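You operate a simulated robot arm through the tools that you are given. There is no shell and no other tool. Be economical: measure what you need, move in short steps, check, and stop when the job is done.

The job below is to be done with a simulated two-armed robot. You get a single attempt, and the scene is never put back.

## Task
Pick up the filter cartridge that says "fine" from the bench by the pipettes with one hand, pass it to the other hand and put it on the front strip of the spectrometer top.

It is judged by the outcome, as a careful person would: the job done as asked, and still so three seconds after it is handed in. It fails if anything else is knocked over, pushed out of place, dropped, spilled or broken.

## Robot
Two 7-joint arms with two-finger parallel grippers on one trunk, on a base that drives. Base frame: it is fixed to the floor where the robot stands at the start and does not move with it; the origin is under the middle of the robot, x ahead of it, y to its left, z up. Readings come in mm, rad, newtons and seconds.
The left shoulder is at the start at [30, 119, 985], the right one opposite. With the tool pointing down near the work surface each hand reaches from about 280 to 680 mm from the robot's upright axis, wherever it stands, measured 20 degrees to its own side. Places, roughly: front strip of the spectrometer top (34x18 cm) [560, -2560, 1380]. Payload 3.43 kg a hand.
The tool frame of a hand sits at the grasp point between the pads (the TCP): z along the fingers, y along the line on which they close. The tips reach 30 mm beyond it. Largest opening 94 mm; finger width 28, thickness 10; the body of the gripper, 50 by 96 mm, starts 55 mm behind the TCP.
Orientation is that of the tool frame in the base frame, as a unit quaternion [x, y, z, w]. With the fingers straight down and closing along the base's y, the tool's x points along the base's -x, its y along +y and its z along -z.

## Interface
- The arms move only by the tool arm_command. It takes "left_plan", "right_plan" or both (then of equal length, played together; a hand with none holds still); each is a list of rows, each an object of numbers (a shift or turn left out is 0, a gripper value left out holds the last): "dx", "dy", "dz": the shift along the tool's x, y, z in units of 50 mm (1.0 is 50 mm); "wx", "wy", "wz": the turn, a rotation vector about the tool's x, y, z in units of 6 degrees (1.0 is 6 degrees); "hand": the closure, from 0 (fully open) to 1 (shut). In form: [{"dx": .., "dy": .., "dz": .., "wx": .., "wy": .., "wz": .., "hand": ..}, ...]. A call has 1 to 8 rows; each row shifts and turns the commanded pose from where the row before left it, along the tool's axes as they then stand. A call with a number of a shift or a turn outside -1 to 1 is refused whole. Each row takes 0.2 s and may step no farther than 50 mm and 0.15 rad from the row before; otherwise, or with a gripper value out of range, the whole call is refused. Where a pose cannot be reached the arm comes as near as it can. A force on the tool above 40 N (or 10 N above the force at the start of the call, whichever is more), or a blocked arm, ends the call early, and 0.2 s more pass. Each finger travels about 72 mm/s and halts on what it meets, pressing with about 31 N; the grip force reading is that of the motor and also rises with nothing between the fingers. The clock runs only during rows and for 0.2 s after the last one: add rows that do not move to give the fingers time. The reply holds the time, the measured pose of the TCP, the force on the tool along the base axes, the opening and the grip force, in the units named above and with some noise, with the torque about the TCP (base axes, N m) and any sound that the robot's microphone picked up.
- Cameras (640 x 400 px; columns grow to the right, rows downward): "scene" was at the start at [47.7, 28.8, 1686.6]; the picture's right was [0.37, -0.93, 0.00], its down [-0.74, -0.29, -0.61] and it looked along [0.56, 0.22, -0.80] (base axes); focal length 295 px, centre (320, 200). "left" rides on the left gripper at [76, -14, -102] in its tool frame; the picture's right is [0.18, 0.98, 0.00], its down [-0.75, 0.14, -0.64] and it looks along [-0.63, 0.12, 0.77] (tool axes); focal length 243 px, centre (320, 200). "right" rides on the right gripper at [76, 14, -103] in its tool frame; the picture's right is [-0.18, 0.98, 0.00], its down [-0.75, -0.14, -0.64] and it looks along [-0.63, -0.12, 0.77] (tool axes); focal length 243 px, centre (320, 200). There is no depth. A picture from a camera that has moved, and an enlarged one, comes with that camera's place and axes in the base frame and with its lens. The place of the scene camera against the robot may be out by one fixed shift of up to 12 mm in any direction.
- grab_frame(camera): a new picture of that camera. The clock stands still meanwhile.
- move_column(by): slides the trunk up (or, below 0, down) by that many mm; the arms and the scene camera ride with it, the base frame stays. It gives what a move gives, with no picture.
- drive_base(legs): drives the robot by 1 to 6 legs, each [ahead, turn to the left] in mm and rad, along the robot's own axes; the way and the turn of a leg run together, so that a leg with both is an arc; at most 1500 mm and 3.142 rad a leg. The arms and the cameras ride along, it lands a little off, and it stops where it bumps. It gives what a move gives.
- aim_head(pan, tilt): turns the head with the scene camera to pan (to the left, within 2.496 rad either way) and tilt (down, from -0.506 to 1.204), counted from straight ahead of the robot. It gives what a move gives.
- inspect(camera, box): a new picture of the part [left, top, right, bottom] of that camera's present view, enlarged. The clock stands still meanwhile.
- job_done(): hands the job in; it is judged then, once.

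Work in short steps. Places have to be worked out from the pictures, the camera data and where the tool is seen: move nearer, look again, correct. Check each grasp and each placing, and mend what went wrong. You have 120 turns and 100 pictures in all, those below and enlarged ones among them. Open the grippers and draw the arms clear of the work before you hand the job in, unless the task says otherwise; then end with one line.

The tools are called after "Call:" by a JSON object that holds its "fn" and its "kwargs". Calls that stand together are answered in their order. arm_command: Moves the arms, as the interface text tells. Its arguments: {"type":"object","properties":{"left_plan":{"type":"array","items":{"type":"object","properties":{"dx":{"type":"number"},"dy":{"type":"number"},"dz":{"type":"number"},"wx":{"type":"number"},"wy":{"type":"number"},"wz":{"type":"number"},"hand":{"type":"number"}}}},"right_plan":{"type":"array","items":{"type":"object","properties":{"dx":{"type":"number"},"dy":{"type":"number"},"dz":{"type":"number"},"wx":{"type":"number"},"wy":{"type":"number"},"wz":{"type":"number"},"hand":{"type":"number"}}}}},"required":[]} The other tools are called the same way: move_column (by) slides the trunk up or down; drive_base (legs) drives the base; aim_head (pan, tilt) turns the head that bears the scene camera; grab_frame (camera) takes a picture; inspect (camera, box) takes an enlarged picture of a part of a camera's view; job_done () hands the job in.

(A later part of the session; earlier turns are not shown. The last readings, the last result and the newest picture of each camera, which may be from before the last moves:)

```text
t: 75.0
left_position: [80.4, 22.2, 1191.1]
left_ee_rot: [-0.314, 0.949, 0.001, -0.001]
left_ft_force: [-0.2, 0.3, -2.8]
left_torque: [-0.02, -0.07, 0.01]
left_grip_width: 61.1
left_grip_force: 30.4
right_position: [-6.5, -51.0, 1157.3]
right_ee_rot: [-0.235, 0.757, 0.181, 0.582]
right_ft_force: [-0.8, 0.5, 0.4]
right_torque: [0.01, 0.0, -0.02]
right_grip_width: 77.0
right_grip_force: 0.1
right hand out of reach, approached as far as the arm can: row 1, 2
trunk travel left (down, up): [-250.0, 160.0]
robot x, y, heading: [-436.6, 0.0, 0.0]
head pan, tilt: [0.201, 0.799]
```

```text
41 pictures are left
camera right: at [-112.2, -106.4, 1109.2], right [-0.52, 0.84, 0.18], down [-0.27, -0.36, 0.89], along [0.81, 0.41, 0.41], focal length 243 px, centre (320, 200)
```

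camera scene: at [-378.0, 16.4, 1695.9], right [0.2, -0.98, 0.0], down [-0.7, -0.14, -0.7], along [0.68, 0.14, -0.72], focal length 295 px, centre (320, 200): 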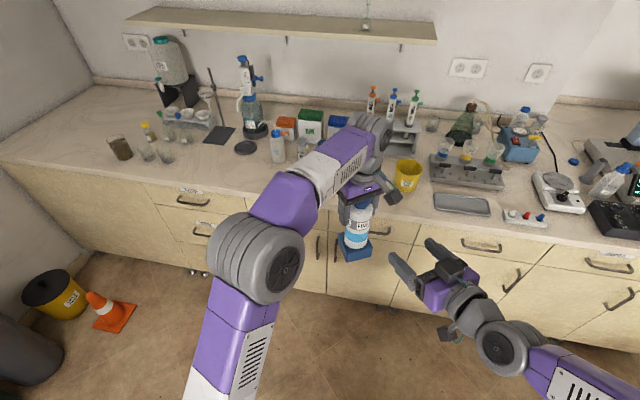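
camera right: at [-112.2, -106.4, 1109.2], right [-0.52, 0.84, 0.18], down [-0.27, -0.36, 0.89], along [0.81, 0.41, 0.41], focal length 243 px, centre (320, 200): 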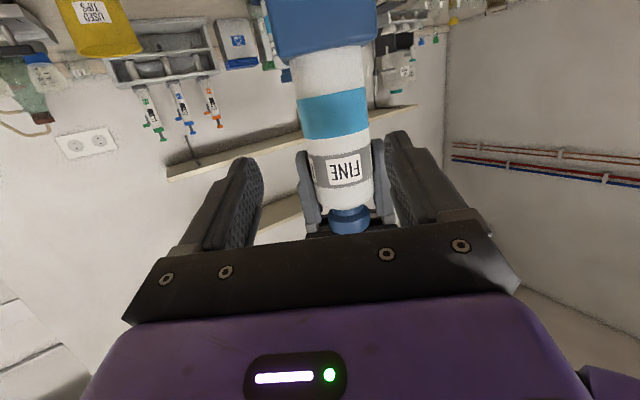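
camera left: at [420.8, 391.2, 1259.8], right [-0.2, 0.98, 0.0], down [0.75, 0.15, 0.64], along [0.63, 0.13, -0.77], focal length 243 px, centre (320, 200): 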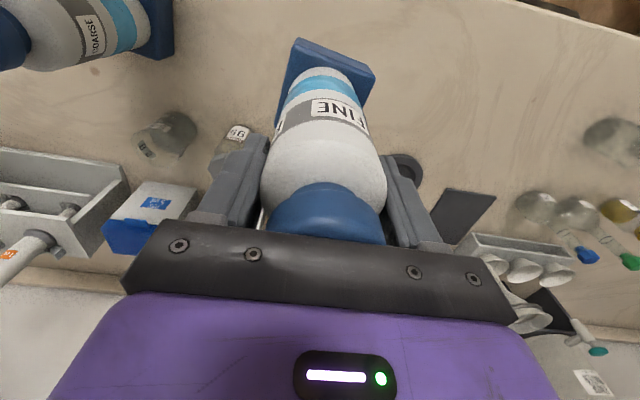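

The right hand is slightly off line (cartridge 10 mm to its left). I'll move halfway in along the approach, correcting as it goes.

Call:
{"fn": "arm_command", "kwargs": {"right_plan": [{"dz": 0.4, "dy": 0.1, "dx": 0.13}, {"dz": 0.4, "dy": 0.11, "dx": 0.13}, {}]}}

Call:
{"fn": "grab_frame", "kwargs": {"camera": "right"}}

```text
t: 75.8
left_position: [81.3, 21.9, 1191.7]
left_ee_rot: [-0.316, 0.949, 0.0, 0.0]
left_ft_force: [0.0, 1.6, -4.8]
left_torque: [0.02, 0.01, 0.0]
left_grip_width: 61.0
left_grip_force: 30.8
right_position: [14.0, -20.6, 1132.2]
right_ee_rot: [-0.234, 0.757, 0.181, 0.583]
right_ft_force: [0.3, 0.0, 0.3]
right_torque: [-0.01, 0.0, 0.01]
right_grip_width: 77.1
right_grip_force: 0.1
trunk travel left (down, up): [-250.0, 160.0]
robot x, y, heading: [-433.6, -1.9, 0.002]
head pan, tilt: [0.201, 0.799]
```

```text
40 pictures are left
camera right: at [-90.2, -76.4, 1084.9], right [-0.52, 0.84, 0.18], down [-0.27, -0.36, 0.89], along [0.81, 0.41, 0.41], focal length 243 px, centre (320, 200)
```

right: 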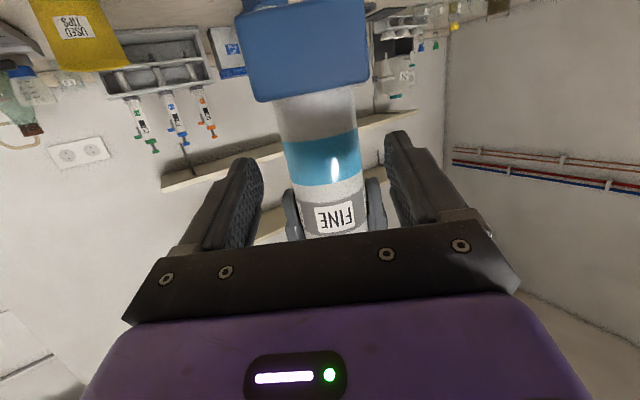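

Centred to within 2 mm. I'll advance the remaining 71 mm, aiming about 10 mm higher to clear the base block.

Call:
{"fn": "arm_command", "kwargs": {"right_plan": [{"dz": 0.4, "dx": -0.1}, {"dz": 0.4, "dx": -0.1}, {"dz": 0.4}, {"dz": 0.22}, {}]}}

Call:
{"fn": "grab_frame", "kwargs": {"camera": "right"}}

Call:
{"fn": "inspect", "kwargs": {"camera": "scene", "box": [290, 160, 490, 310]}}

```text
t: 77.0
left_position: [80.7, 22.3, 1191.5]
left_ee_rot: [-0.315, 0.949, 0.0, 0.0]
left_ft_force: [-0.4, 0.9, -3.9]
left_torque: [0.04, -0.05, -0.02]
left_grip_width: 61.2
left_grip_force: 30.9
right_position: [60.2, -3.6, 1114.2]
right_ee_rot: [-0.234, 0.757, 0.181, 0.583]
right_ft_force: [0.0, -1.0, -0.4]
right_torque: [0.01, 0.0, 0.04]
right_grip_width: 77.1
right_grip_force: 0.0
right hand out of reach, approached as far as the arm can: row 2, 3, 4
trunk travel left (down, up): [-250.0, 160.0]
robot x, y, heading: [-431.5, 4.0, 0.002]
head pan, tilt: [0.201, 0.799]
```

```text
39 pictures are left
camera right: at [-45.1, -59.7, 1068.2], right [-0.52, 0.84, 0.18], down [-0.27, -0.36, 0.89], along [0.81, 0.41, 0.41], focal length 243 px, centre (320, 200)
```

right: 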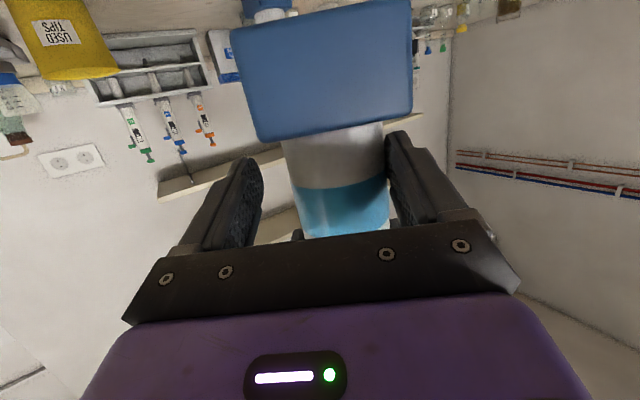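

```text
2.67 times, centred on (390, 235) of scene
camera zoom: at [-377.1, 17.3, 1695.9], right [0.2, -0.98, 0.0], down [-0.7, -0.14, -0.7], along [0.68, 0.14, -0.72], focal length 786 px, centre (133, 107)
```

zoom: 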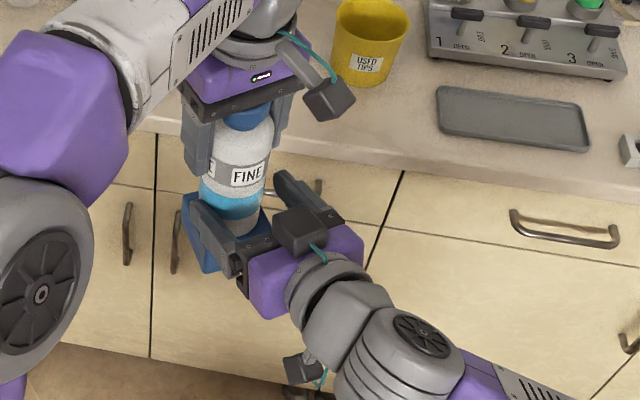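

The right hand hit its lateral limit about 10 mm off line and 24 mm short. The left hand moves freely here, so it lowers, shifts and brings the cartridge into the right fingers.

Call:
{"fn": "arm_command", "kwargs": {"left_plan": [{"dz": 0.24, "dy": -0.1}, {"dy": -0.1}, {}]}}

Call:
{"fn": "grab_frame", "kwargs": {"camera": "right"}}

```text
t: 77.8
left_position: [85.1, 12.8, 1177.6]
left_ee_rot: [-0.315, 0.949, 0.0, -0.001]
left_ft_force: [0.4, -0.7, -3.9]
left_torque: [0.0, -0.03, -0.02]
left_grip_width: 61.0
left_grip_force: 30.9
right_position: [60.1, -3.8, 1114.5]
right_ee_rot: [-0.234, 0.757, 0.181, 0.582]
right_ft_force: [-0.3, -0.2, 0.8]
right_torque: [0.0, -0.02, 0.03]
right_grip_width: 77.1
right_grip_force: 0.0
trunk travel left (down, up): [-250.0, 160.0]
robot x, y, heading: [-432.8, 3.7, -0.004]
head pan, tilt: [0.201, 0.799]
```

```text
37 pictures are left
camera right: at [-45.3, -59.5, 1068.2], right [-0.52, 0.84, 0.18], down [-0.27, -0.36, 0.89], along [0.81, 0.41, 0.41], focal length 243 px, centre (320, 200)
```

right: 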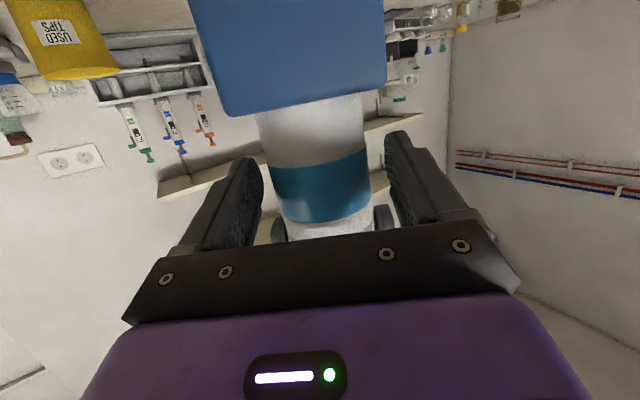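

Centred now and well above the base block. I'm bringing it in the last 24 mm.

Call:
{"fn": "arm_command", "kwargs": {"left_plan": [{"dx": 0.16}, {"dx": 0.16}, {"dx": 0.14}, {}]}}

Call:
{"fn": "grab_frame", "kwargs": {"camera": "right"}}

Call:
{"fn": "inspect", "kwargs": {"camera": "scene", "box": [290, 160, 490, 310]}}

```text
t: 78.8
left_position: [67.5, -2.3, 1176.7]
left_ee_rot: [-0.315, 0.949, 0.0, 0.0]
left_ft_force: [0.4, -0.4, -4.0]
left_torque: [0.01, 0.01, 0.01]
left_grip_width: 60.8
left_grip_force: 31.3
right_position: [60.2, -4.6, 1114.8]
right_ee_rot: [-0.234, 0.757, 0.182, 0.583]
right_ft_force: [-0.5, 0.2, -0.4]
right_torque: [0.01, -0.01, -0.02]
right_grip_width: 77.1
right_grip_force: 0.1
trunk travel left (down, up): [-250.0, 160.0]
robot x, y, heading: [-436.1, -0.6, 0.0]
head pan, tilt: [0.201, 0.799]
```

```text
36 pictures are left
camera right: at [-45.2, -59.6, 1068.2], right [-0.52, 0.84, 0.18], down [-0.27, -0.36, 0.89], along [0.81, 0.41, 0.41], focal length 243 px, centre (320, 200)
```

right: 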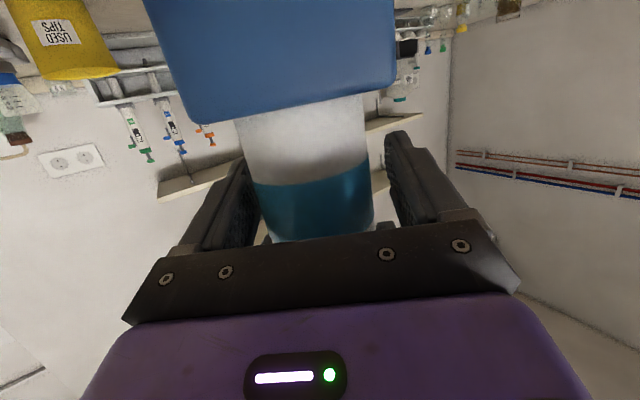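

```text
2.67 times, centred on (390, 235) of scene
camera zoom: at [-377.1, 17.4, 1695.9], right [0.2, -0.98, 0.0], down [-0.7, -0.14, -0.7], along [0.68, 0.14, -0.72], focal length 786 px, centre (133, 107)
```

zoom: 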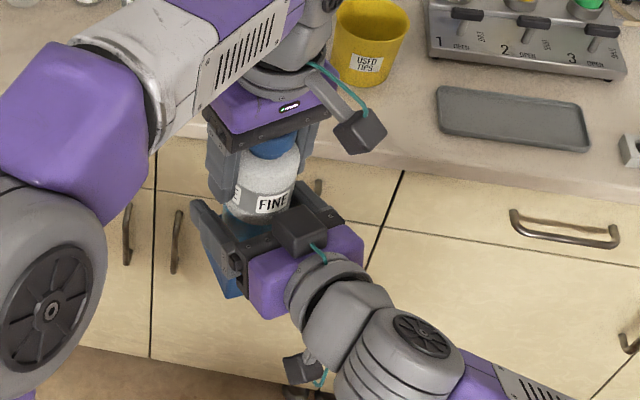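

The body is about 4 mm off centre, so I nudge the left hand and then close the right hand.

Call:
{"fn": "arm_command", "kwargs": {"left_plan": [{"dy": 0.09}, {}, {}, {}, {}, {}], "right_plan": [{}, {}, {"hand": 1}, {"hand": 1}, {"hand": 1}, {"hand": 1}]}}

```text
t: 80.2
left_position: [64.8, 1.5, 1176.7]
left_ee_rot: [-0.314, 0.949, -0.001, 0.0]
left_ft_force: [6.7, -7.1, -3.9]
left_torque: [-0.11, -0.16, 0.02]
left_grip_width: 61.0
left_grip_force: 31.2
right_position: [59.0, -3.9, 1115.1]
right_ee_rot: [-0.235, 0.757, 0.182, 0.582]
right_ft_force: [-6.6, 6.2, 0.0]
right_torque: [-0.32, -0.3, 0.05]
right_grip_width: 61.4
right_grip_force: 30.7
trunk travel left (down, up): [-250.0, 160.0]
robot x, y, heading: [-438.1, -0.4, 0.001]
head pan, tilt: [0.201, 0.799]
```

Both hands grip at 61 mm, with about 9 N of side load between them. I'll relieve that by easing the left hand back slightly.

Call:
{"fn": "arm_command", "kwargs": {"left_plan": [{"dy": -0.04}, {}]}}

```text
t: 80.8
left_position: [64.1, 0.3, 1177.6]
left_ee_rot: [-0.314, 0.949, 0.0, -0.001]
left_ft_force: [0.9, -5.8, -4.1]
left_torque: [-0.03, -0.28, -0.52]
left_grip_width: 61.1
left_grip_force: 30.4
right_position: [60.0, -3.7, 1115.2]
right_ee_rot: [-0.234, 0.757, 0.181, 0.582]
right_ft_force: [0.2, 6.4, -0.1]
right_torque: [-0.36, 0.19, 0.48]
right_grip_width: 61.8
right_grip_force: 31.3
trunk travel left (down, up): [-250.0, 160.0]
robot x, y, heading: [-434.3, 1.0, 0.005]
head pan, tilt: [0.201, 0.799]
```

Load is lower now. Opening the left hand while the right holds.

Call:
{"fn": "arm_command", "kwargs": {"left_plan": [{"hand": 0}, {"hand": 0}, {"hand": 0}, {"hand": 0}]}}

Call:
{"fn": "grab_frame", "kwargs": {"camera": "left"}}

```text
t: 81.8
left_position: [65.2, 1.3, 1178.2]
left_ee_rot: [-0.315, 0.949, 0.0, 0.0]
left_ft_force: [-0.7, -0.5, 0.5]
left_torque: [-0.03, -0.01, 0.0]
left_grip_width: 94.2
left_grip_force: 0.1
right_position: [59.2, -3.8, 1115.3]
right_ee_rot: [-0.234, 0.757, 0.181, 0.583]
right_ft_force: [-0.7, 0.3, 0.1]
right_torque: [-0.03, 0.0, 0.01]
right_grip_width: 61.7
right_grip_force: 30.4
trunk travel left (down, up): [-250.0, 160.0]
robot x, y, heading: [-436.0, 4.0, -0.002]
head pan, tilt: [0.201, 0.799]
```

```text
34 pictures are left
camera left: at [13.7, -56.3, 1280.0], right [-0.74, 0.68, 0.0], down [0.52, 0.56, 0.64], along [0.43, 0.47, -0.77], focal length 243 px, centre (320, 200)
```

left: 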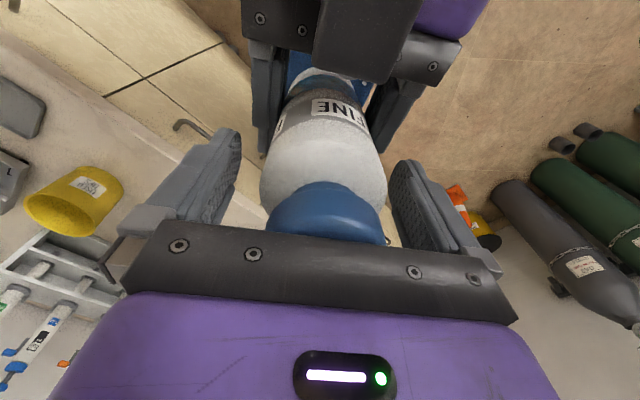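

The left is open with its fingers clear of the body. Raising it straight up off the cap.

Call:
{"fn": "arm_command", "kwargs": {"left_plan": [{"dz": -0.3}, {"dz": -0.8}, {"dz": -0.9}, {"dz": -0.9}, {}]}}

Call:
{"fn": "grab_frame", "kwargs": {"camera": "scene"}}

Call:
{"fn": "grab_frame", "kwargs": {"camera": "right"}}

```text
t: 83.0
left_position: [64.7, 2.3, 1297.8]
left_ee_rot: [-0.315, 0.949, -0.001, 0.0]
left_ft_force: [0.2, 0.0, -0.1]
left_torque: [0.01, -0.01, 0.0]
left_grip_width: 94.0
left_grip_force: 0.1
left hand out of reach, approached as far as the arm can: row 4
right_position: [59.4, -4.4, 1114.0]
right_ee_rot: [-0.233, 0.757, 0.18, 0.583]
right_ft_force: [-0.2, 1.0, 0.3]
right_torque: [0.01, 0.03, -0.01]
right_grip_width: 61.7
right_grip_force: 30.3
trunk travel left (down, up): [-250.0, 160.0]
robot x, y, heading: [-432.4, -0.8, -0.001]
head pan, tilt: [0.201, 0.799]
```

```text
33 pictures are left
camera scene: at [-377.4, 17.6, 1695.9], right [0.2, -0.98, 0.0], down [-0.7, -0.14, -0.7], along [0.68, 0.14, -0.72], focal length 295 px, centre (320, 200)
```

scene: 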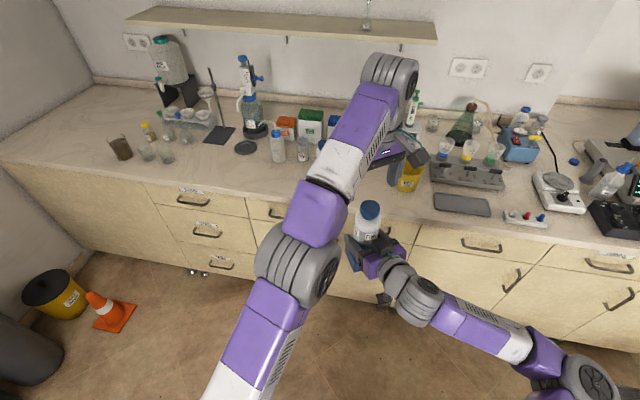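

```text
32 pictures are left
camera right: at [-45.4, -59.3, 1068.2], right [-0.52, 0.84, 0.18], down [-0.27, -0.36, 0.89], along [0.81, 0.41, 0.41], focal length 243 px, centre (320, 200)
```

right: 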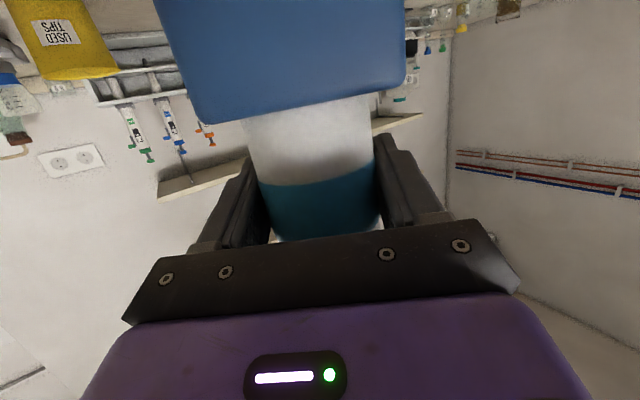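

The handover is complete: the right hand holds the cartridge at 61.7 mm. I'll move the left arm away to the side.

Call:
{"fn": "arm_command", "kwargs": {"left_plan": [{"dy": 0.9}, {"dy": 0.9}, {"dy": 0.9}, {"dy": 0.9}, {"dy": 0.9, "wz": 1}, {"wz": 1}, {"wz": 1}, {"wz": 1}]}}

Call:
{"fn": "drive_base", "kwargs": {"legs": [[-70, 0], [0, -1.571]]}}

Call:
{"fn": "aim_head", "kwargs": {"pan": 0, "tilt": 0.6}}

Call:
{"fn": "grab_frame", "kwargs": {"camera": "scene"}}

```text
t: 84.8
left_position: [-70.5, 182.5, 1301.1]
left_ee_rot: [-0.11, 0.994, 0.0, 0.0]
left_ft_force: [0.0, -0.1, 0.0]
left_torque: [0.03, 0.02, -0.02]
left_grip_width: 94.0
left_grip_force: 0.2
right_position: [60.2, -3.9, 1114.7]
right_ee_rot: [-0.233, 0.757, 0.181, 0.583]
right_ft_force: [0.1, 0.7, -0.4]
right_torque: [0.02, -0.01, 0.0]
right_grip_width: 61.9
right_grip_force: 30.8
trunk travel left (down, up): [-250.0, 160.0]
robot x, y, heading: [-433.2, -1.9, -0.002]
head pan, tilt: [0.201, 0.799]
```

```text
t: 89.6
left_position: [-318.0, -362.6, 1299.6]
left_ee_rot: [0.619, 0.785, 0.0, 0.0]
left_ft_force: [0.5, -0.1, -0.8]
left_torque: [0.01, 0.0, 0.0]
left_grip_width: 94.3
left_grip_force: 0.0
right_position: [-503.3, -494.8, 1114.6]
right_ee_rot: [0.366, 0.703, -0.28, 0.541]
right_ft_force: [0.6, -0.5, -4.2]
right_torque: [0.01, -0.01, 0.01]
right_grip_width: 61.7
right_grip_force: 31.4
trunk travel left (down, up): [-250.0, 160.0]
robot x, y, heading: [-505.3, -1.5, -1.558]
head pan, tilt: [0.201, 0.799]
```

```text
t: 90.3
left_position: [-316.8, -361.4, 1301.2]
left_ee_rot: [0.62, 0.785, 0.001, 0.0]
left_ft_force: [0.4, -0.5, 0.3]
left_torque: [-0.03, 0.0, 0.01]
left_grip_width: 93.8
left_grip_force: 0.0
right_position: [-502.2, -495.8, 1115.3]
right_ee_rot: [0.365, 0.703, -0.28, 0.542]
right_ft_force: [0.3, 0.0, -3.9]
right_torque: [0.01, -0.04, 0.0]
right_grip_width: 61.7
right_grip_force: 30.7
trunk travel left (down, up): [-250.0, 160.0]
robot x, y, heading: [-503.8, -0.2, -1.563]
head pan, tilt: [0.0, 0.6]
```

```text
31 pictures are left
camera scene: at [-495.8, -57.7, 1712.7], right [-1.0, -0.01, 0.0], down [-0.01, 0.57, -0.82], along [0.01, -0.82, -0.57], focal length 295 px, centre (320, 200)
```

scene: 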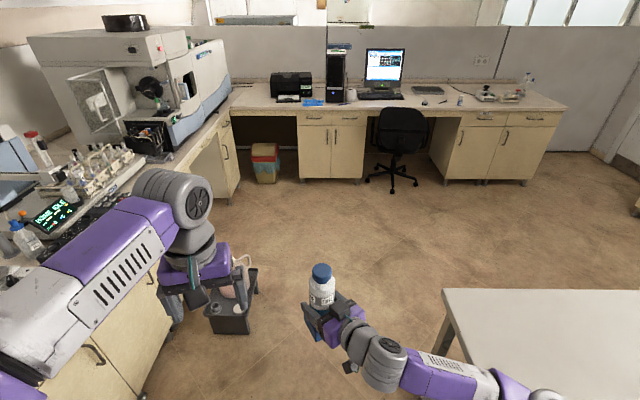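

Path ahead looks clear, passing left of the table and right of the jug. Driving 1200 mm first.

Call:
{"fn": "drive_base", "kwargs": {"legs": [[1200, -0.008]]}}

Call:
{"fn": "grab_frame", "kwargs": {"camera": "scene"}}

```text
t: 96.3
left_position: [-286.5, -1551.7, 1299.5]
left_ee_rot: [0.613, 0.79, 0.001, 0.0]
left_ft_force: [1.1, -0.9, 0.2]
left_torque: [0.02, -0.03, -0.01]
left_grip_width: 94.0
left_grip_force: 0.0
right_position: [-470.1, -1688.4, 1114.7]
right_ee_rot: [0.36, 0.706, -0.276, 0.544]
right_ft_force: [-0.4, 0.0, -4.4]
right_torque: [0.0, -0.04, 0.0]
right_grip_width: 61.7
right_grip_force: 30.6
trunk travel left (down, up): [-250.0, 160.0]
robot x, y, heading: [-478.8, -1190.2, -1.541]
head pan, tilt: [0.0, 0.6]
```

```text
30 pictures are left
camera scene: at [-470.2, -1249.9, 1712.8], right [-1.0, -0.03, 0.0], down [-0.02, 0.57, -0.82], along [0.02, -0.82, -0.57], focal length 295 px, centre (320, 200)
```

scene: 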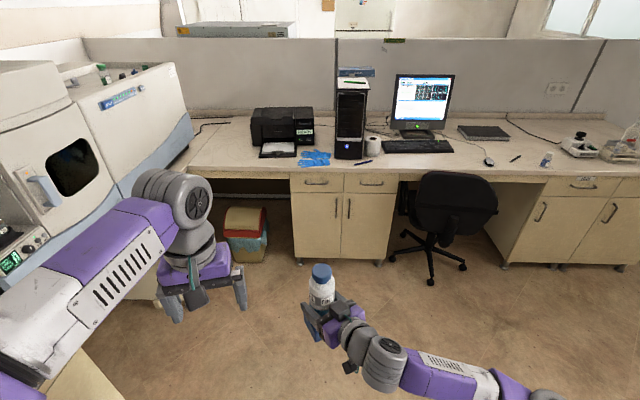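

On track. I'll turn the head left to measure the spectrometer top from here.

Call:
{"fn": "aim_head", "kwargs": {"pan": 0.75, "tilt": 0.25}}

Call:
{"fn": "grab_frame", "kwargs": {"camera": "scene"}}

```text
t: 97.5
left_position: [-288.0, -1550.6, 1300.2]
left_ee_rot: [0.613, 0.79, 0.0, 0.0]
left_ft_force: [-0.4, 0.4, -0.1]
left_torque: [0.02, -0.01, 0.0]
left_grip_width: 93.8
left_grip_force: 0.0
right_position: [-469.2, -1687.6, 1114.5]
right_ee_rot: [0.36, 0.706, -0.276, 0.544]
right_ft_force: [0.2, 0.6, -4.3]
right_torque: [0.01, -0.01, -0.02]
right_grip_width: 61.5
right_grip_force: 31.1
trunk travel left (down, up): [-250.0, 160.0]
robot x, y, heading: [-479.2, -1192.0, -1.542]
head pan, tilt: [0.75, 0.25]
```

```text
29 pictures are left
camera scene: at [-407.2, -1227.7, 1745.0], right [-0.71, -0.7, 0.0], down [-0.17, 0.18, -0.97], along [0.68, -0.69, -0.25], focal length 295 px, centre (320, 200)
```

scene: 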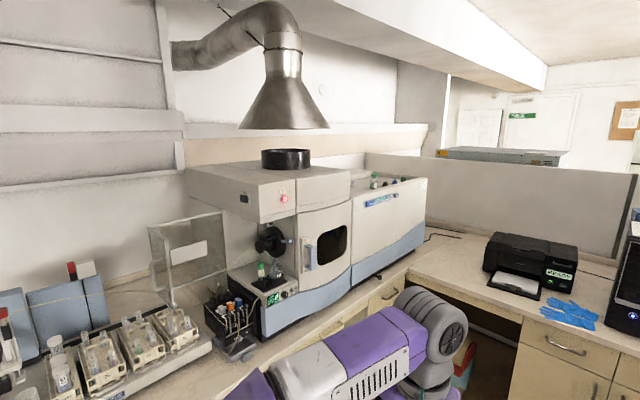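

The spectrometer's taller left unit is about z 1500. The lower right-hand unit, with its front edge near x 446 and starting at about y -2313, matches the given strip location. I'll zoom in on it.

Call:
{"fn": "inspect", "kwargs": {"camera": "scene", "box": [330, 150, 450, 225]}}

Call:
{"fn": "drive_base", "kwargs": {"legs": [[600, -0.03]]}}

Call:
{"fn": "aim_head", "kwargs": {"pan": 0.95, "tilt": 0.35}}

Call:
{"fn": "grab_frame", "kwargs": {"camera": "scene"}}

```text
5.33 times, centred on (390, 188) of scene
camera zoom: at [-407.2, -1227.7, 1745.0], right [-0.71, -0.7, 0.0], down [-0.17, 0.18, -0.97], along [0.68, -0.69, -0.25], focal length 1571 px, centre (-53, 267)
```

zoom: 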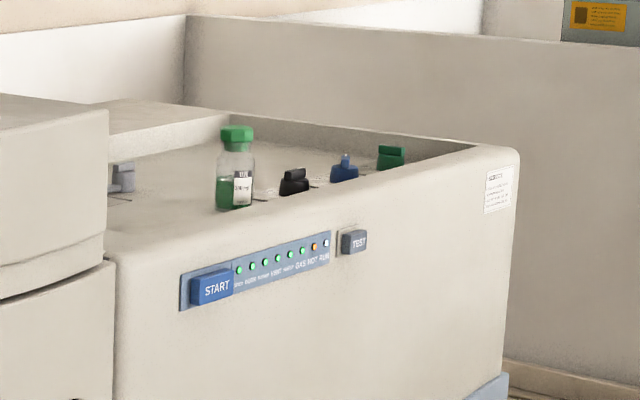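

```text
t: 100.8
left_position: [-289.4, -2160.1, 1299.8]
left_ee_rot: [0.625, 0.781, 0.0, -0.001]
left_ft_force: [0.8, 0.7, -0.1]
left_torque: [0.01, -0.01, 0.01]
left_grip_width: 94.3
left_grip_force: 0.1
right_position: [-476.3, -2289.1, 1115.3]
right_ee_rot: [0.371, 0.7, -0.284, 0.54]
right_ft_force: [-0.8, 0.4, -3.4]
right_torque: [0.01, 0.0, 0.02]
right_grip_width: 61.6
right_grip_force: 31.0
trunk travel left (down, up): [-250.0, 160.0]
robot x, y, heading: [-472.8, -1793.5, -1.571]
head pan, tilt: [0.75, 0.25]
```

```text
t: 101.6
left_position: [-289.4, -2158.1, 1301.4]
left_ee_rot: [0.625, 0.781, 0.001, 0.0]
left_ft_force: [-0.6, 0.5, -0.3]
left_torque: [0.01, 0.0, -0.04]
left_grip_width: 94.0
left_grip_force: 0.0
right_position: [-476.9, -2289.4, 1115.0]
right_ee_rot: [0.371, 0.7, -0.284, 0.54]
right_ft_force: [0.7, -0.2, -4.8]
right_torque: [0.04, 0.0, 0.0]
right_grip_width: 61.8
right_grip_force: 31.3
trunk travel left (down, up): [-250.0, 160.0]
robot x, y, heading: [-472.5, -1794.0, -1.571]
head pan, tilt: [0.949, 0.351]
```

```text
27 pictures are left
camera scene: at [-387.7, -1817.4, 1735.6], right [-0.58, -0.81, 0.0], down [-0.28, 0.2, -0.94], along [0.76, -0.55, -0.34], focal length 295 px, centre (320, 200)
```

scene: 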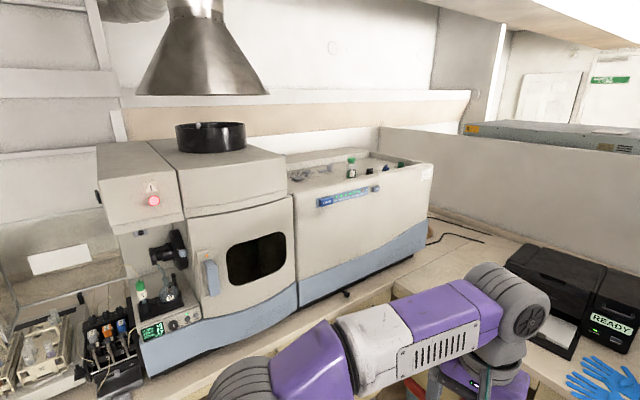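

The right unit's top has a lower front strip with a vial and some other items on it. I'll drive to a working position further along and then raise the trunk for a better view.

Call:
{"fn": "inspect", "kwargs": {"camera": "scene", "box": [280, 140, 440, 215]}}

Call:
{"fn": "drive_base", "kwargs": {"legs": [[540, 0], [0, 1.571]]}}

Call:
{"fn": "move_column", "kwargs": {"by": 160}}

Call:
{"fn": "aim_head", "kwargs": {"pan": -0.15, "tilt": 0.5}}

Call:
{"fn": "grab_frame", "kwargs": {"camera": "scene"}}

```text
4.00 times, centred on (360, 178) of scene
camera zoom: at [-387.7, -1817.4, 1735.6], right [-0.58, -0.81, 0.0], down [-0.28, 0.2, -0.94], along [0.76, -0.55, -0.34], focal length 1178 px, centre (160, 290)
```

zoom: 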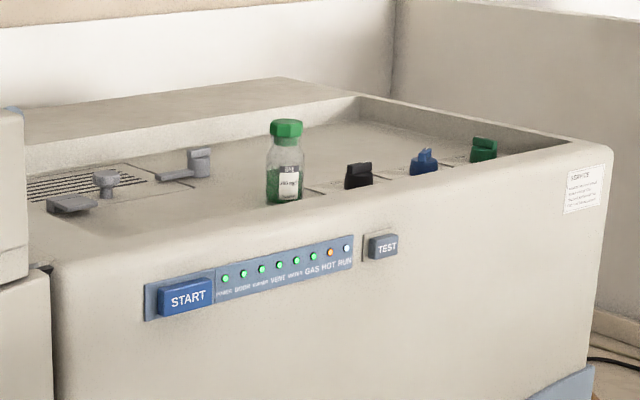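

```text
t: 108.6
left_position: [-111.6, -2152.8, 1300.7]
left_ee_rot: [-0.123, 0.992, 0.001, 0.0]
left_ft_force: [0.1, -0.1, 0.2]
left_torque: [0.0, -0.02, -0.06]
left_grip_width: 94.3
left_grip_force: 0.1
right_position: [24.7, -2336.7, 1114.7]
right_ee_rot: [-0.243, 0.755, 0.188, 0.58]
right_ft_force: [0.1, 0.1, -4.4]
right_torque: [-0.02, 0.01, -0.02]
right_grip_width: 61.6
right_grip_force: 30.8
trunk travel left (down, up): [-250.0, 160.0]
robot x, y, heading: [-468.7, -2343.1, 0.022]
head pan, tilt: [0.949, 0.351]
```

```text
t: 110.5
left_position: [-111.8, -2153.4, 1460.5]
left_ee_rot: [-0.122, 0.993, 0.0, -0.001]
left_ft_force: [0.6, 0.0, -0.1]
left_torque: [-0.04, 0.01, -0.01]
left_grip_width: 94.1
left_grip_force: 0.0
right_position: [23.2, -2335.9, 1273.9]
right_ee_rot: [-0.243, 0.755, 0.188, 0.58]
right_ft_force: [-1.0, 0.1, -4.7]
right_torque: [0.02, 0.0, 0.0]
right_grip_width: 61.4
right_grip_force: 31.0
trunk travel left (down, up): [-410.0, 0.0]
robot x, y, heading: [-472.2, -2345.6, 0.023]
head pan, tilt: [0.949, 0.351]
```

```text
t: 111.8
left_position: [-111.0, -2153.0, 1460.5]
left_ee_rot: [-0.122, 0.993, 0.0, -0.001]
left_ft_force: [0.4, 0.1, 0.1]
left_torque: [-0.04, 0.02, 0.03]
left_grip_width: 94.2
left_grip_force: 0.2
right_position: [23.7, -2336.3, 1275.7]
right_ee_rot: [-0.243, 0.754, 0.188, 0.58]
right_ft_force: [0.7, 0.0, -3.7]
right_torque: [0.02, 0.04, 0.0]
right_grip_width: 61.9
right_grip_force: 30.4
trunk travel left (down, up): [-410.0, 0.0]
robot x, y, heading: [-471.8, -2343.7, 0.025]
head pan, tilt: [-0.15, 0.499]
```

```text
25 pictures are left
camera scene: at [-402.4, -2355.8, 1881.9], right [-0.12, -0.99, 0.0], down [-0.48, 0.06, -0.88], along [0.87, -0.11, -0.48], focal length 295 px, centre (320, 200)
```

scene: 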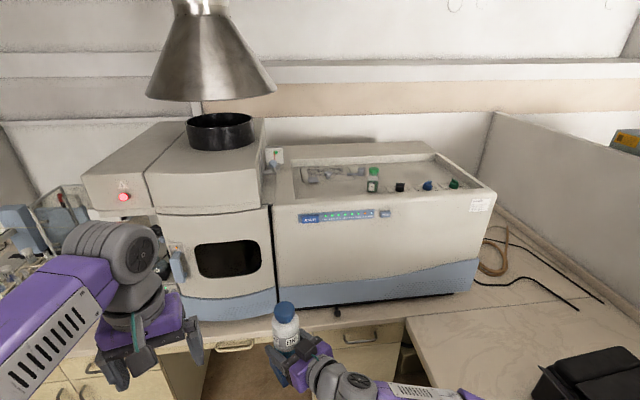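

Call:
{"fn": "inspect", "kwargs": {"camera": "scene", "box": [265, 130, 505, 230]}}

```text
2.67 times, centred on (385, 180) of scene
camera zoom: at [-402.4, -2355.8, 1881.9], right [-0.12, -0.99, 0.0], down [-0.48, 0.06, -0.88], along [0.87, -0.11, -0.48], focal length 786 px, centre (147, 253)
```

zoom: 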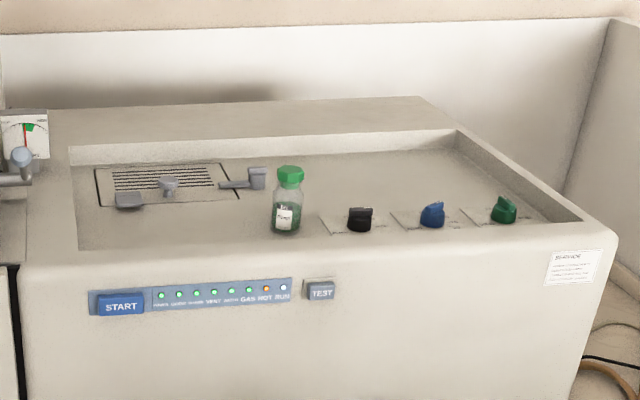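

The free spot on the front strip is left of the green-capped bottle (at about (550, -2674)) and in front of the vent panel (x over 660). I'll target (585, -2525), standing on z≈1380. First, in free space, I turn the right hand straight ahead.

Call:
{"fn": "arm_command", "kwargs": {"right_plan": [{"wx": 0.967, "wz": 0.256}, {"wx": 0.967, "wz": 0.256}, {"wx": 0.967, "wz": 0.256}, {"wx": 0.967, "wz": 0.256}, {"wx": 0.967, "wz": 0.256}, {"wx": 0.967, "wz": 0.256}, {}]}}

Call:
{"fn": "arm_command", "kwargs": {"right_plan": [{"dx": -0.769, "dy": -0.514, "dz": 0.057}, {"dx": -0.769, "dy": -0.514, "dz": 0.057}, {"dx": -0.769, "dy": -0.514, "dz": 0.057}, {"dx": -0.769, "dy": -0.514, "dz": 0.057}, {"dx": -0.769, "dy": -0.514, "dz": 0.057}, {"dx": -0.769, "dy": -0.514, "dz": 0.057}, {"dx": -0.769, "dy": -0.514, "dz": 0.057}, {}]}}

Call:
{"fn": "grab_frame", "kwargs": {"camera": "scene"}}

```text
t: 113.4
left_position: [-111.0, -2152.1, 1460.7]
left_ee_rot: [-0.123, 0.992, 0.0, 0.0]
left_ft_force: [-0.1, 0.3, 0.9]
left_torque: [0.02, -0.03, -0.03]
left_grip_width: 94.2
left_grip_force: 0.0
right_position: [24.1, -2336.9, 1274.1]
right_ee_rot: [-0.243, 0.754, 0.188, 0.58]
right_ft_force: [1.4, -0.8, -3.5]
right_torque: [0.02, 0.01, -0.01]
right_grip_width: 61.6
right_grip_force: 31.5
right hand out of reach, approached as far as the arm can: row 1, 2, 3, 4, 5, 6
trunk travel left (down, up): [-410.0, 0.0]
robot x, y, heading: [-469.2, -2342.6, 0.025]
head pan, tilt: [-0.15, 0.499]
```

```text
t: 115.2
left_position: [-111.5, -2153.9, 1460.0]
left_ee_rot: [-0.123, 0.992, 0.0, 0.001]
left_ft_force: [-0.5, 0.4, -0.4]
left_torque: [0.0, 0.03, -0.03]
left_grip_width: 93.8
left_grip_force: 0.1
right_position: [150.8, -2469.3, 1467.7]
right_ee_rot: [-0.242, 0.754, 0.188, 0.58]
right_ft_force: [0.9, -0.6, -3.9]
right_torque: [-0.05, -0.02, 0.0]
right_grip_width: 61.4
right_grip_force: 31.2
right hand out of reach, approached as far as the arm can: row 2, 3, 4, 5, 6, 7
trunk travel left (down, up): [-410.0, 0.0]
robot x, y, heading: [-470.7, -2343.3, 0.026]
head pan, tilt: [-0.15, 0.499]
```

```text
23 pictures are left
camera scene: at [-402.7, -2355.8, 1881.9], right [-0.13, -0.99, 0.0], down [-0.47, 0.06, -0.88], along [0.87, -0.11, -0.48], focal length 295 px, centre (320, 200)
```

scene: 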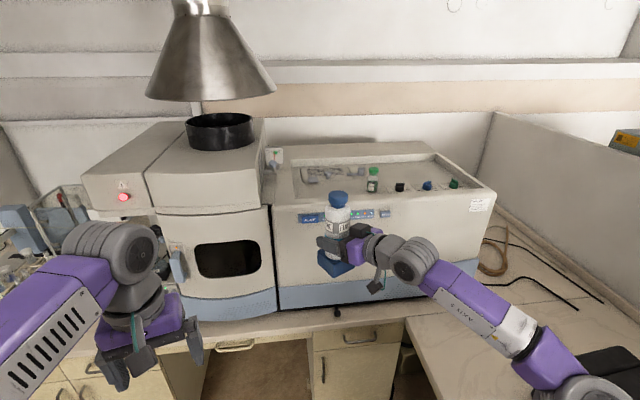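

The hand moved up with the cartridge upright, but the yaw was blocked at the earlier spot. I'll retry the yaw from here.

Call:
{"fn": "arm_command", "kwargs": {"right_plan": [{"wx": 0.967, "wz": 0.256}, {"wx": 0.967, "wz": 0.256}, {"wx": 0.967, "wz": 0.256}, {"wx": 0.967, "wz": 0.256}, {"wx": 0.967, "wz": 0.256}, {}]}}

```text
t: 116.6
left_position: [-111.8, -2153.9, 1459.8]
left_ee_rot: [-0.123, 0.992, 0.0, 0.001]
left_ft_force: [-0.2, 0.0, -0.2]
left_torque: [0.01, -0.01, -0.01]
left_grip_width: 93.9
left_grip_force: 0.0
right_position: [149.5, -2519.5, 1477.7]
right_ee_rot: [-0.039, 0.792, 0.032, 0.609]
right_ft_force: [-0.7, -0.8, -3.5]
right_torque: [-0.02, 0.01, -0.02]
right_grip_width: 61.6
right_grip_force: 31.0
right hand out of reach, approached as far as the arm can: row 1, 2, 3, 4, 5
trunk travel left (down, up): [-410.0, 0.0]
robot x, y, heading: [-472.1, -2342.1, 0.022]
head pan, tilt: [-0.15, 0.499]
```

Yaw is now about 6°. Raising to z≈1523 and pulling in 40 mm to ease the reach.

Call:
{"fn": "arm_command", "kwargs": {"right_plan": [{"dx": -0.23, "dz": -0.33}, {"dx": -0.23, "dz": -0.33}, {"dx": -0.23, "dz": -0.33}, {}]}}

```text
t: 117.6
left_position: [-110.8, -2154.1, 1461.7]
left_ee_rot: [-0.122, 0.992, 0.0, -0.001]
left_ft_force: [-0.1, -0.6, 0.1]
left_torque: [0.0, -0.02, -0.03]
left_grip_width: 93.7
left_grip_force: 0.0
right_position: [109.1, -2522.5, 1521.7]
right_ee_rot: [-0.04, 0.791, 0.032, 0.609]
right_ft_force: [0.2, 1.1, -4.0]
right_torque: [0.01, 0.0, 0.03]
right_grip_width: 61.6
right_grip_force: 30.6
trunk travel left (down, up): [-410.0, 0.0]
robot x, y, heading: [-475.8, -2346.0, 0.025]
head pan, tilt: [-0.15, 0.499]
```

The cartridge bottom is now at about z 1425, above the strip height. Before driving in, I pull the left hand back so it stays clear of the tall left unit.

Call:
{"fn": "arm_command", "kwargs": {"left_plan": [{"dx": 0.8, "dy": 0.3}, {"dx": 0.8, "dy": 0.3}, {"dx": 0.6, "dy": 0.3}, {}]}}

Call:
{"fn": "drive_base", "kwargs": {"legs": [[330, -0.025]]}}

Call:
{"fn": "grab_frame", "kwargs": {"camera": "scene"}}

```text
t: 118.6
left_position: [-229.7, -2136.4, 1458.2]
left_ee_rot: [-0.122, 0.992, 0.0, 0.0]
left_ft_force: [-0.1, -0.1, 0.1]
left_torque: [0.02, 0.02, -0.02]
left_grip_width: 94.0
left_grip_force: 0.1
right_position: [109.5, -2523.5, 1522.0]
right_ee_rot: [-0.039, 0.792, 0.032, 0.609]
right_ft_force: [0.1, -0.3, -4.9]
right_torque: [-0.01, 0.0, -0.01]
right_grip_width: 61.3
right_grip_force: 31.1
trunk travel left (down, up): [-410.0, 0.0]
robot x, y, heading: [-469.0, -2344.2, 0.029]
head pan, tilt: [-0.15, 0.499]
```

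```text
t: 120.7
left_position: [99.3, -2144.4, 1460.9]
left_ee_rot: [-0.103, 0.995, 0.001, 0.0]
left_ft_force: [-0.1, 0.3, -0.3]
left_torque: [0.02, -0.02, 0.02]
left_grip_width: 94.0
left_grip_force: 0.1
right_position: [423.7, -2544.0, 1521.2]
right_ee_rot: [-0.024, 0.792, 0.02, 0.609]
right_ft_force: [-0.2, -0.3, -4.0]
right_torque: [0.01, -0.02, 0.04]
right_grip_width: 61.5
right_grip_force: 30.3
trunk travel left (down, up): [-410.0, 0.0]
robot x, y, heading: [-152.2, -2346.1, -0.013]
head pan, tilt: [-0.15, 0.499]
```

```text
22 pictures are left
camera scene: at [-81.3, -2356.8, 1881.9], right [-0.16, -0.99, 0.0], down [-0.47, 0.08, -0.88], along [0.87, -0.14, -0.48], focal length 295 px, centre (320, 200)
```

scene: 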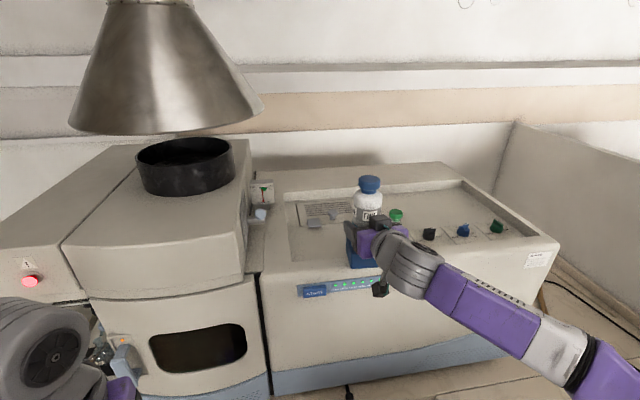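

I'll look closer at the strip's surface and edges from this nearer viewpoint.

Call:
{"fn": "aim_head", "kwargs": {"pan": -0.3, "tilt": 0.75}}

Call:
{"fn": "inspect", "kwargs": {"camera": "scene", "box": [200, 50, 440, 200]}}

```text
t: 121.5
left_position: [100.7, -2145.2, 1459.3]
left_ee_rot: [-0.104, 0.995, 0.0, 0.0]
left_ft_force: [0.2, -0.4, -0.4]
left_torque: [0.0, 0.02, -0.02]
left_grip_width: 94.1
left_grip_force: 0.1
right_position: [424.4, -2543.7, 1520.1]
right_ee_rot: [-0.025, 0.793, 0.021, 0.609]
right_ft_force: [-0.4, 0.7, -3.9]
right_torque: [0.01, 0.02, 0.0]
right_grip_width: 61.4
right_grip_force: 31.2
trunk travel left (down, up): [-410.0, 0.0]
robot x, y, heading: [-150.5, -2345.8, -0.015]
head pan, tilt: [-0.3, 0.75]
```

```text
2.67 times, centred on (320, 125) of scene
camera zoom: at [-91.3, -2367.6, 1859.9], right [-0.31, -0.95, 0.0], down [-0.65, 0.21, -0.73], along [0.7, -0.23, -0.68], focal length 786 px, centre (320, 400)
```

zoom: 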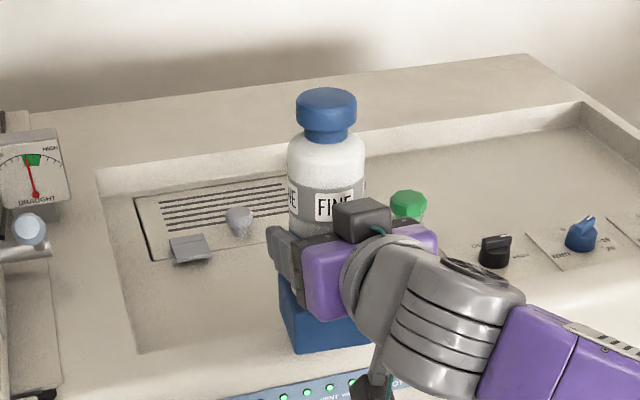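

The floor of the strip is near z 1385, with free space for x 505–680 and y -2385 to -2640. I'm driving ahead 130 mm; the arm will do the rest.

Call:
{"fn": "drive_base", "kwargs": {"legs": [[130, 0.01]]}}

Call:
{"fn": "grab_frame", "kwargs": {"camera": "scene"}}

Call:
{"fn": "grab_frame", "kwargs": {"camera": "right"}}

```text
t: 122.8
left_position: [226.5, -2142.5, 1460.0]
left_ee_rot: [-0.107, 0.994, -0.001, 0.002]
left_ft_force: [0.3, 0.5, 0.6]
left_torque: [-0.01, -0.02, -0.04]
left_grip_width: 94.0
left_grip_force: 0.1
right_position: [553.9, -2540.6, 1522.2]
right_ee_rot: [-0.028, 0.791, 0.023, 0.61]
right_ft_force: [-0.1, 0.4, -4.6]
right_torque: [0.02, -0.03, 0.02]
right_grip_width: 61.4
right_grip_force: 31.3
trunk travel left (down, up): [-410.0, 0.0]
robot x, y, heading: [-18.5, -2348.9, -0.004]
head pan, tilt: [-0.3, 0.75]
```

```text
20 pictures are left
camera scene: at [36.3, -2368.4, 1860.0], right [-0.3, -0.95, 0.0], down [-0.65, 0.21, -0.73], along [0.7, -0.22, -0.68], focal length 295 px, centre (320, 200)
```

scene: 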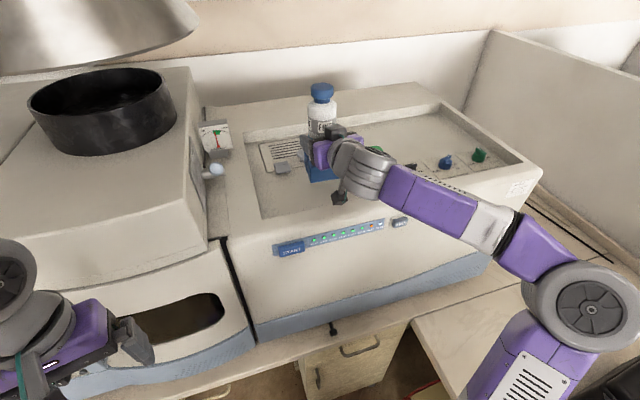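

```text
19 pictures are left
camera right: at [435.2, -2534.9, 1475.5], right [-0.02, 0.98, 0.18], down [-0.42, -0.17, 0.89], along [0.91, -0.05, 0.41], focal length 243 px, centre (320, 200)
```

right: 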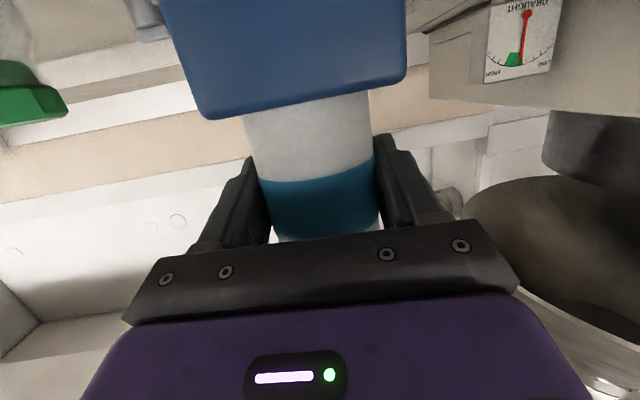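

In position over the strip. I'll enlarge the view around the cartridge before lowering.

Call:
{"fn": "inspect", "kwargs": {"camera": "scene", "box": [240, 70, 440, 220]}}

```text
2.67 times, centred on (340, 145) of scene
camera zoom: at [36.3, -2368.4, 1860.0], right [-0.3, -0.95, 0.0], down [-0.65, 0.21, -0.73], along [0.7, -0.22, -0.68], focal length 786 px, centre (267, 347)
```

zoom: 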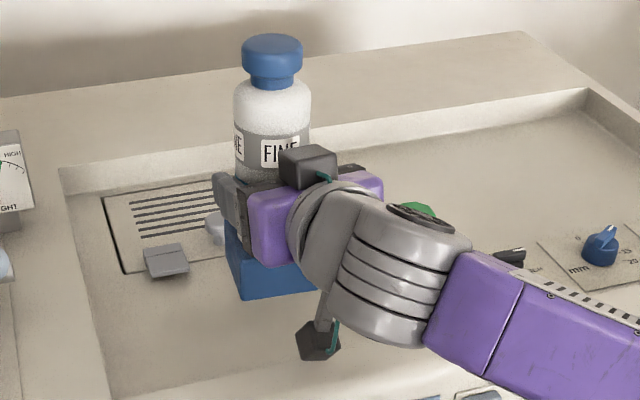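

Clear on all sides. Moving 19 mm forward and then lowering 25 mm.

Call:
{"fn": "arm_command", "kwargs": {"right_plan": [{"dz": 0.39}, {"dx": 0.242, "dz": 0.064}, {"dx": 0.242, "dz": 0.064}, {}]}}

Call:
{"fn": "inspect", "kwargs": {"camera": "scene", "box": [240, 70, 440, 220]}}

```text
t: 123.8
left_position: [228.4, -2143.6, 1460.2]
left_ee_rot: [-0.108, 0.994, 0.0, 0.0]
left_ft_force: [-0.3, -0.3, 0.1]
left_torque: [-0.03, 0.01, 0.03]
left_grip_width: 93.8
left_grip_force: 0.1
right_position: [574.2, -2539.8, 1490.6]
right_ee_rot: [-0.029, 0.792, 0.024, 0.609]
right_ft_force: [0.3, 0.5, -4.4]
right_torque: [0.0, -0.01, -0.02]
right_grip_width: 61.6
right_grip_force: 31.1
trunk travel left (down, up): [-410.0, 0.0]
robot x, y, heading: [-17.3, -2342.5, -0.003]
head pan, tilt: [-0.3, 0.75]
```

```text
2.67 times, centred on (340, 145) of scene
camera zoom: at [38.0, -2368.3, 1859.9], right [-0.3, -0.95, 0.0], down [-0.65, 0.21, -0.73], along [0.7, -0.22, -0.68], focal length 786 px, centre (267, 347)
```

zoom: 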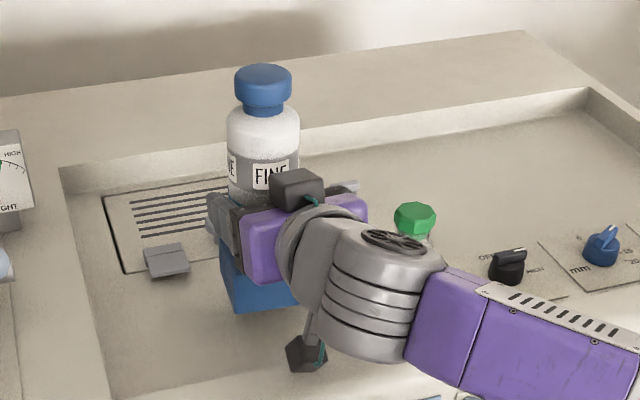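

Good alignment. Lowering in 3 mm steps and watching for contact.

Call:
{"fn": "arm_command", "kwargs": {"right_plan": [{"dx": 0.058, "dz": 0.015}, {"dx": 0.058, "dz": 0.015}, {"dx": 0.058, "dz": 0.015}, {}]}}

Call:
{"fn": "inspect", "kwargs": {"camera": "scene", "box": [290, 130, 370, 190]}}

```text
t: 124.8
left_position: [228.4, -2142.1, 1459.6]
left_ee_rot: [-0.107, 0.994, -0.001, 0.0]
left_ft_force: [-0.2, -0.5, -0.2]
left_torque: [0.0, -0.01, -0.01]
left_grip_width: 94.1
left_grip_force: 0.1
right_position: [574.6, -2538.7, 1481.5]
right_ee_rot: [-0.028, 0.792, 0.023, 0.609]
right_ft_force: [-0.2, 1.1, -3.7]
right_torque: [0.03, 0.01, 0.01]
right_grip_width: 61.5
right_grip_force: 30.9
trunk travel left (down, up): [-410.0, 0.0]
robot x, y, heading: [-20.0, -2344.1, -0.006]
head pan, tilt: [-0.3, 0.75]
```

```text
6.67 times, centred on (330, 160) of scene
camera zoom: at [38.4, -2368.5, 1859.9], right [-0.3, -0.95, 0.0], down [-0.65, 0.21, -0.73], along [0.7, -0.22, -0.68], focal length 1964 px, centre (253, 467)
```

zoom: 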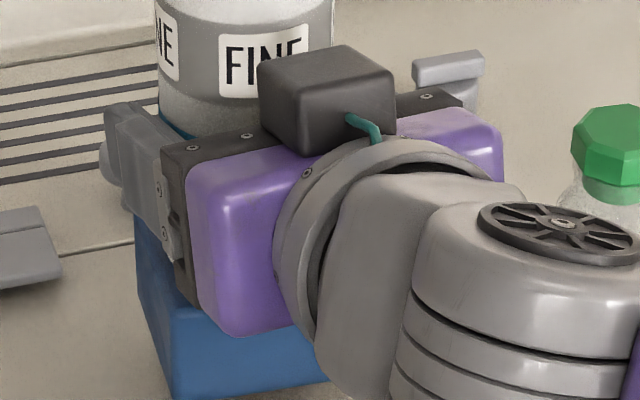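

No contact yet, so I'll lower another 6 mm.

Call:
{"fn": "arm_command", "kwargs": {"right_plan": [{"dx": 0.04, "dz": 0.01}, {"dx": 0.04, "dz": 0.01}, {"dx": 0.04, "dz": 0.01}, {}]}}

```text
t: 125.8
left_position: [227.7, -2143.3, 1460.7]
left_ee_rot: [-0.108, 0.994, 0.0, 0.0]
left_ft_force: [-0.2, 0.9, 0.1]
left_torque: [-0.01, 0.03, -0.01]
left_grip_width: 94.0
left_grip_force: 0.0
right_position: [574.7, -2539.8, 1478.6]
right_ee_rot: [-0.028, 0.791, 0.023, 0.611]
right_ft_force: [8.1, -4.6, 22.7]
right_torque: [-0.31, 3.01, 0.61]
right_grip_width: 61.5
right_grip_force: 30.5
trunk travel left (down, up): [-410.0, 0.0]
robot x, y, heading: [-17.7, -2343.5, -0.006]
head pan, tilt: [-0.3, 0.75]
```

Contact came at about 27 N, but the 3 N·m torque points to about 120 mm behind the TCP. That suggests the gripper's underside camera is on the front rim, not the cartridge base on the floor. I'll raise 5 mm and look.

Call:
{"fn": "arm_command", "kwargs": {"right_plan": [{"dx": -0.1, "dz": -0.026}, {}]}}

Call:
{"fn": "grab_frame", "kwargs": {"camera": "scene"}}

Call:
{"fn": "inspect", "kwargs": {"camera": "scene", "box": [280, 120, 400, 230]}}

```text
t: 126.4
left_position: [227.1, -2142.4, 1460.2]
left_ee_rot: [-0.108, 0.994, -0.001, 0.0]
left_ft_force: [0.2, -0.5, 0.3]
left_torque: [0.01, 0.01, 0.01]
left_grip_width: 94.0
left_grip_force: 0.0
right_position: [575.5, -2539.7, 1481.6]
right_ee_rot: [-0.028, 0.792, 0.023, 0.609]
right_ft_force: [0.2, -0.3, -4.5]
right_torque: [0.01, -0.01, 0.02]
right_grip_width: 61.4
right_grip_force: 30.9
trunk travel left (down, up): [-410.0, 0.0]
robot x, y, heading: [-21.3, -2344.0, -0.004]
head pan, tilt: [-0.3, 0.75]
```

```text
15 pictures are left
camera scene: at [38.0, -2368.4, 1859.8], right [-0.3, -0.95, 0.0], down [-0.65, 0.21, -0.73], along [0.7, -0.22, -0.68], focal length 295 px, centre (320, 200)
```

scene: 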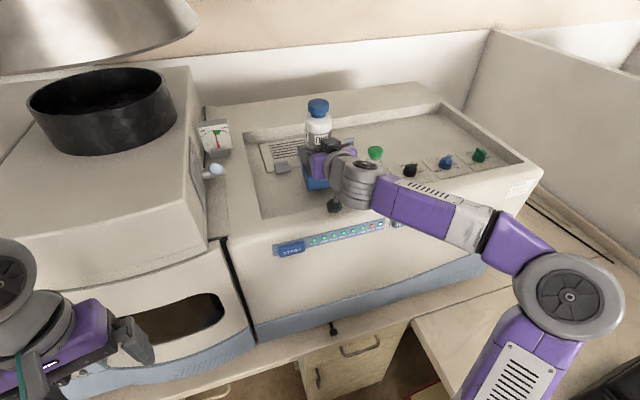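

```text
3.64 times, centred on (340, 175) of scene
camera zoom: at [38.0, -2368.4, 1859.8], right [-0.3, -0.95, 0.0], down [-0.65, 0.21, -0.73], along [0.7, -0.22, -0.68], focal length 1071 px, centre (247, 291)
```

zoom: 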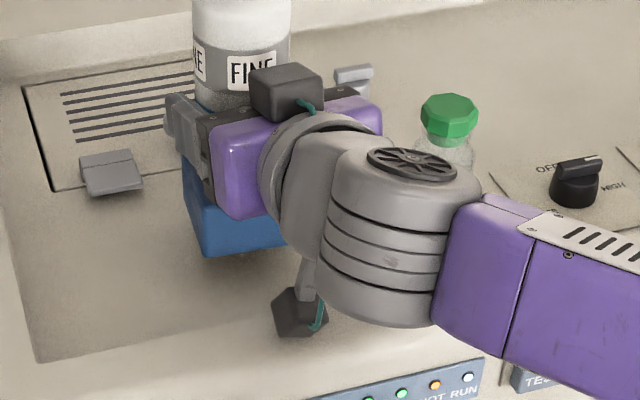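

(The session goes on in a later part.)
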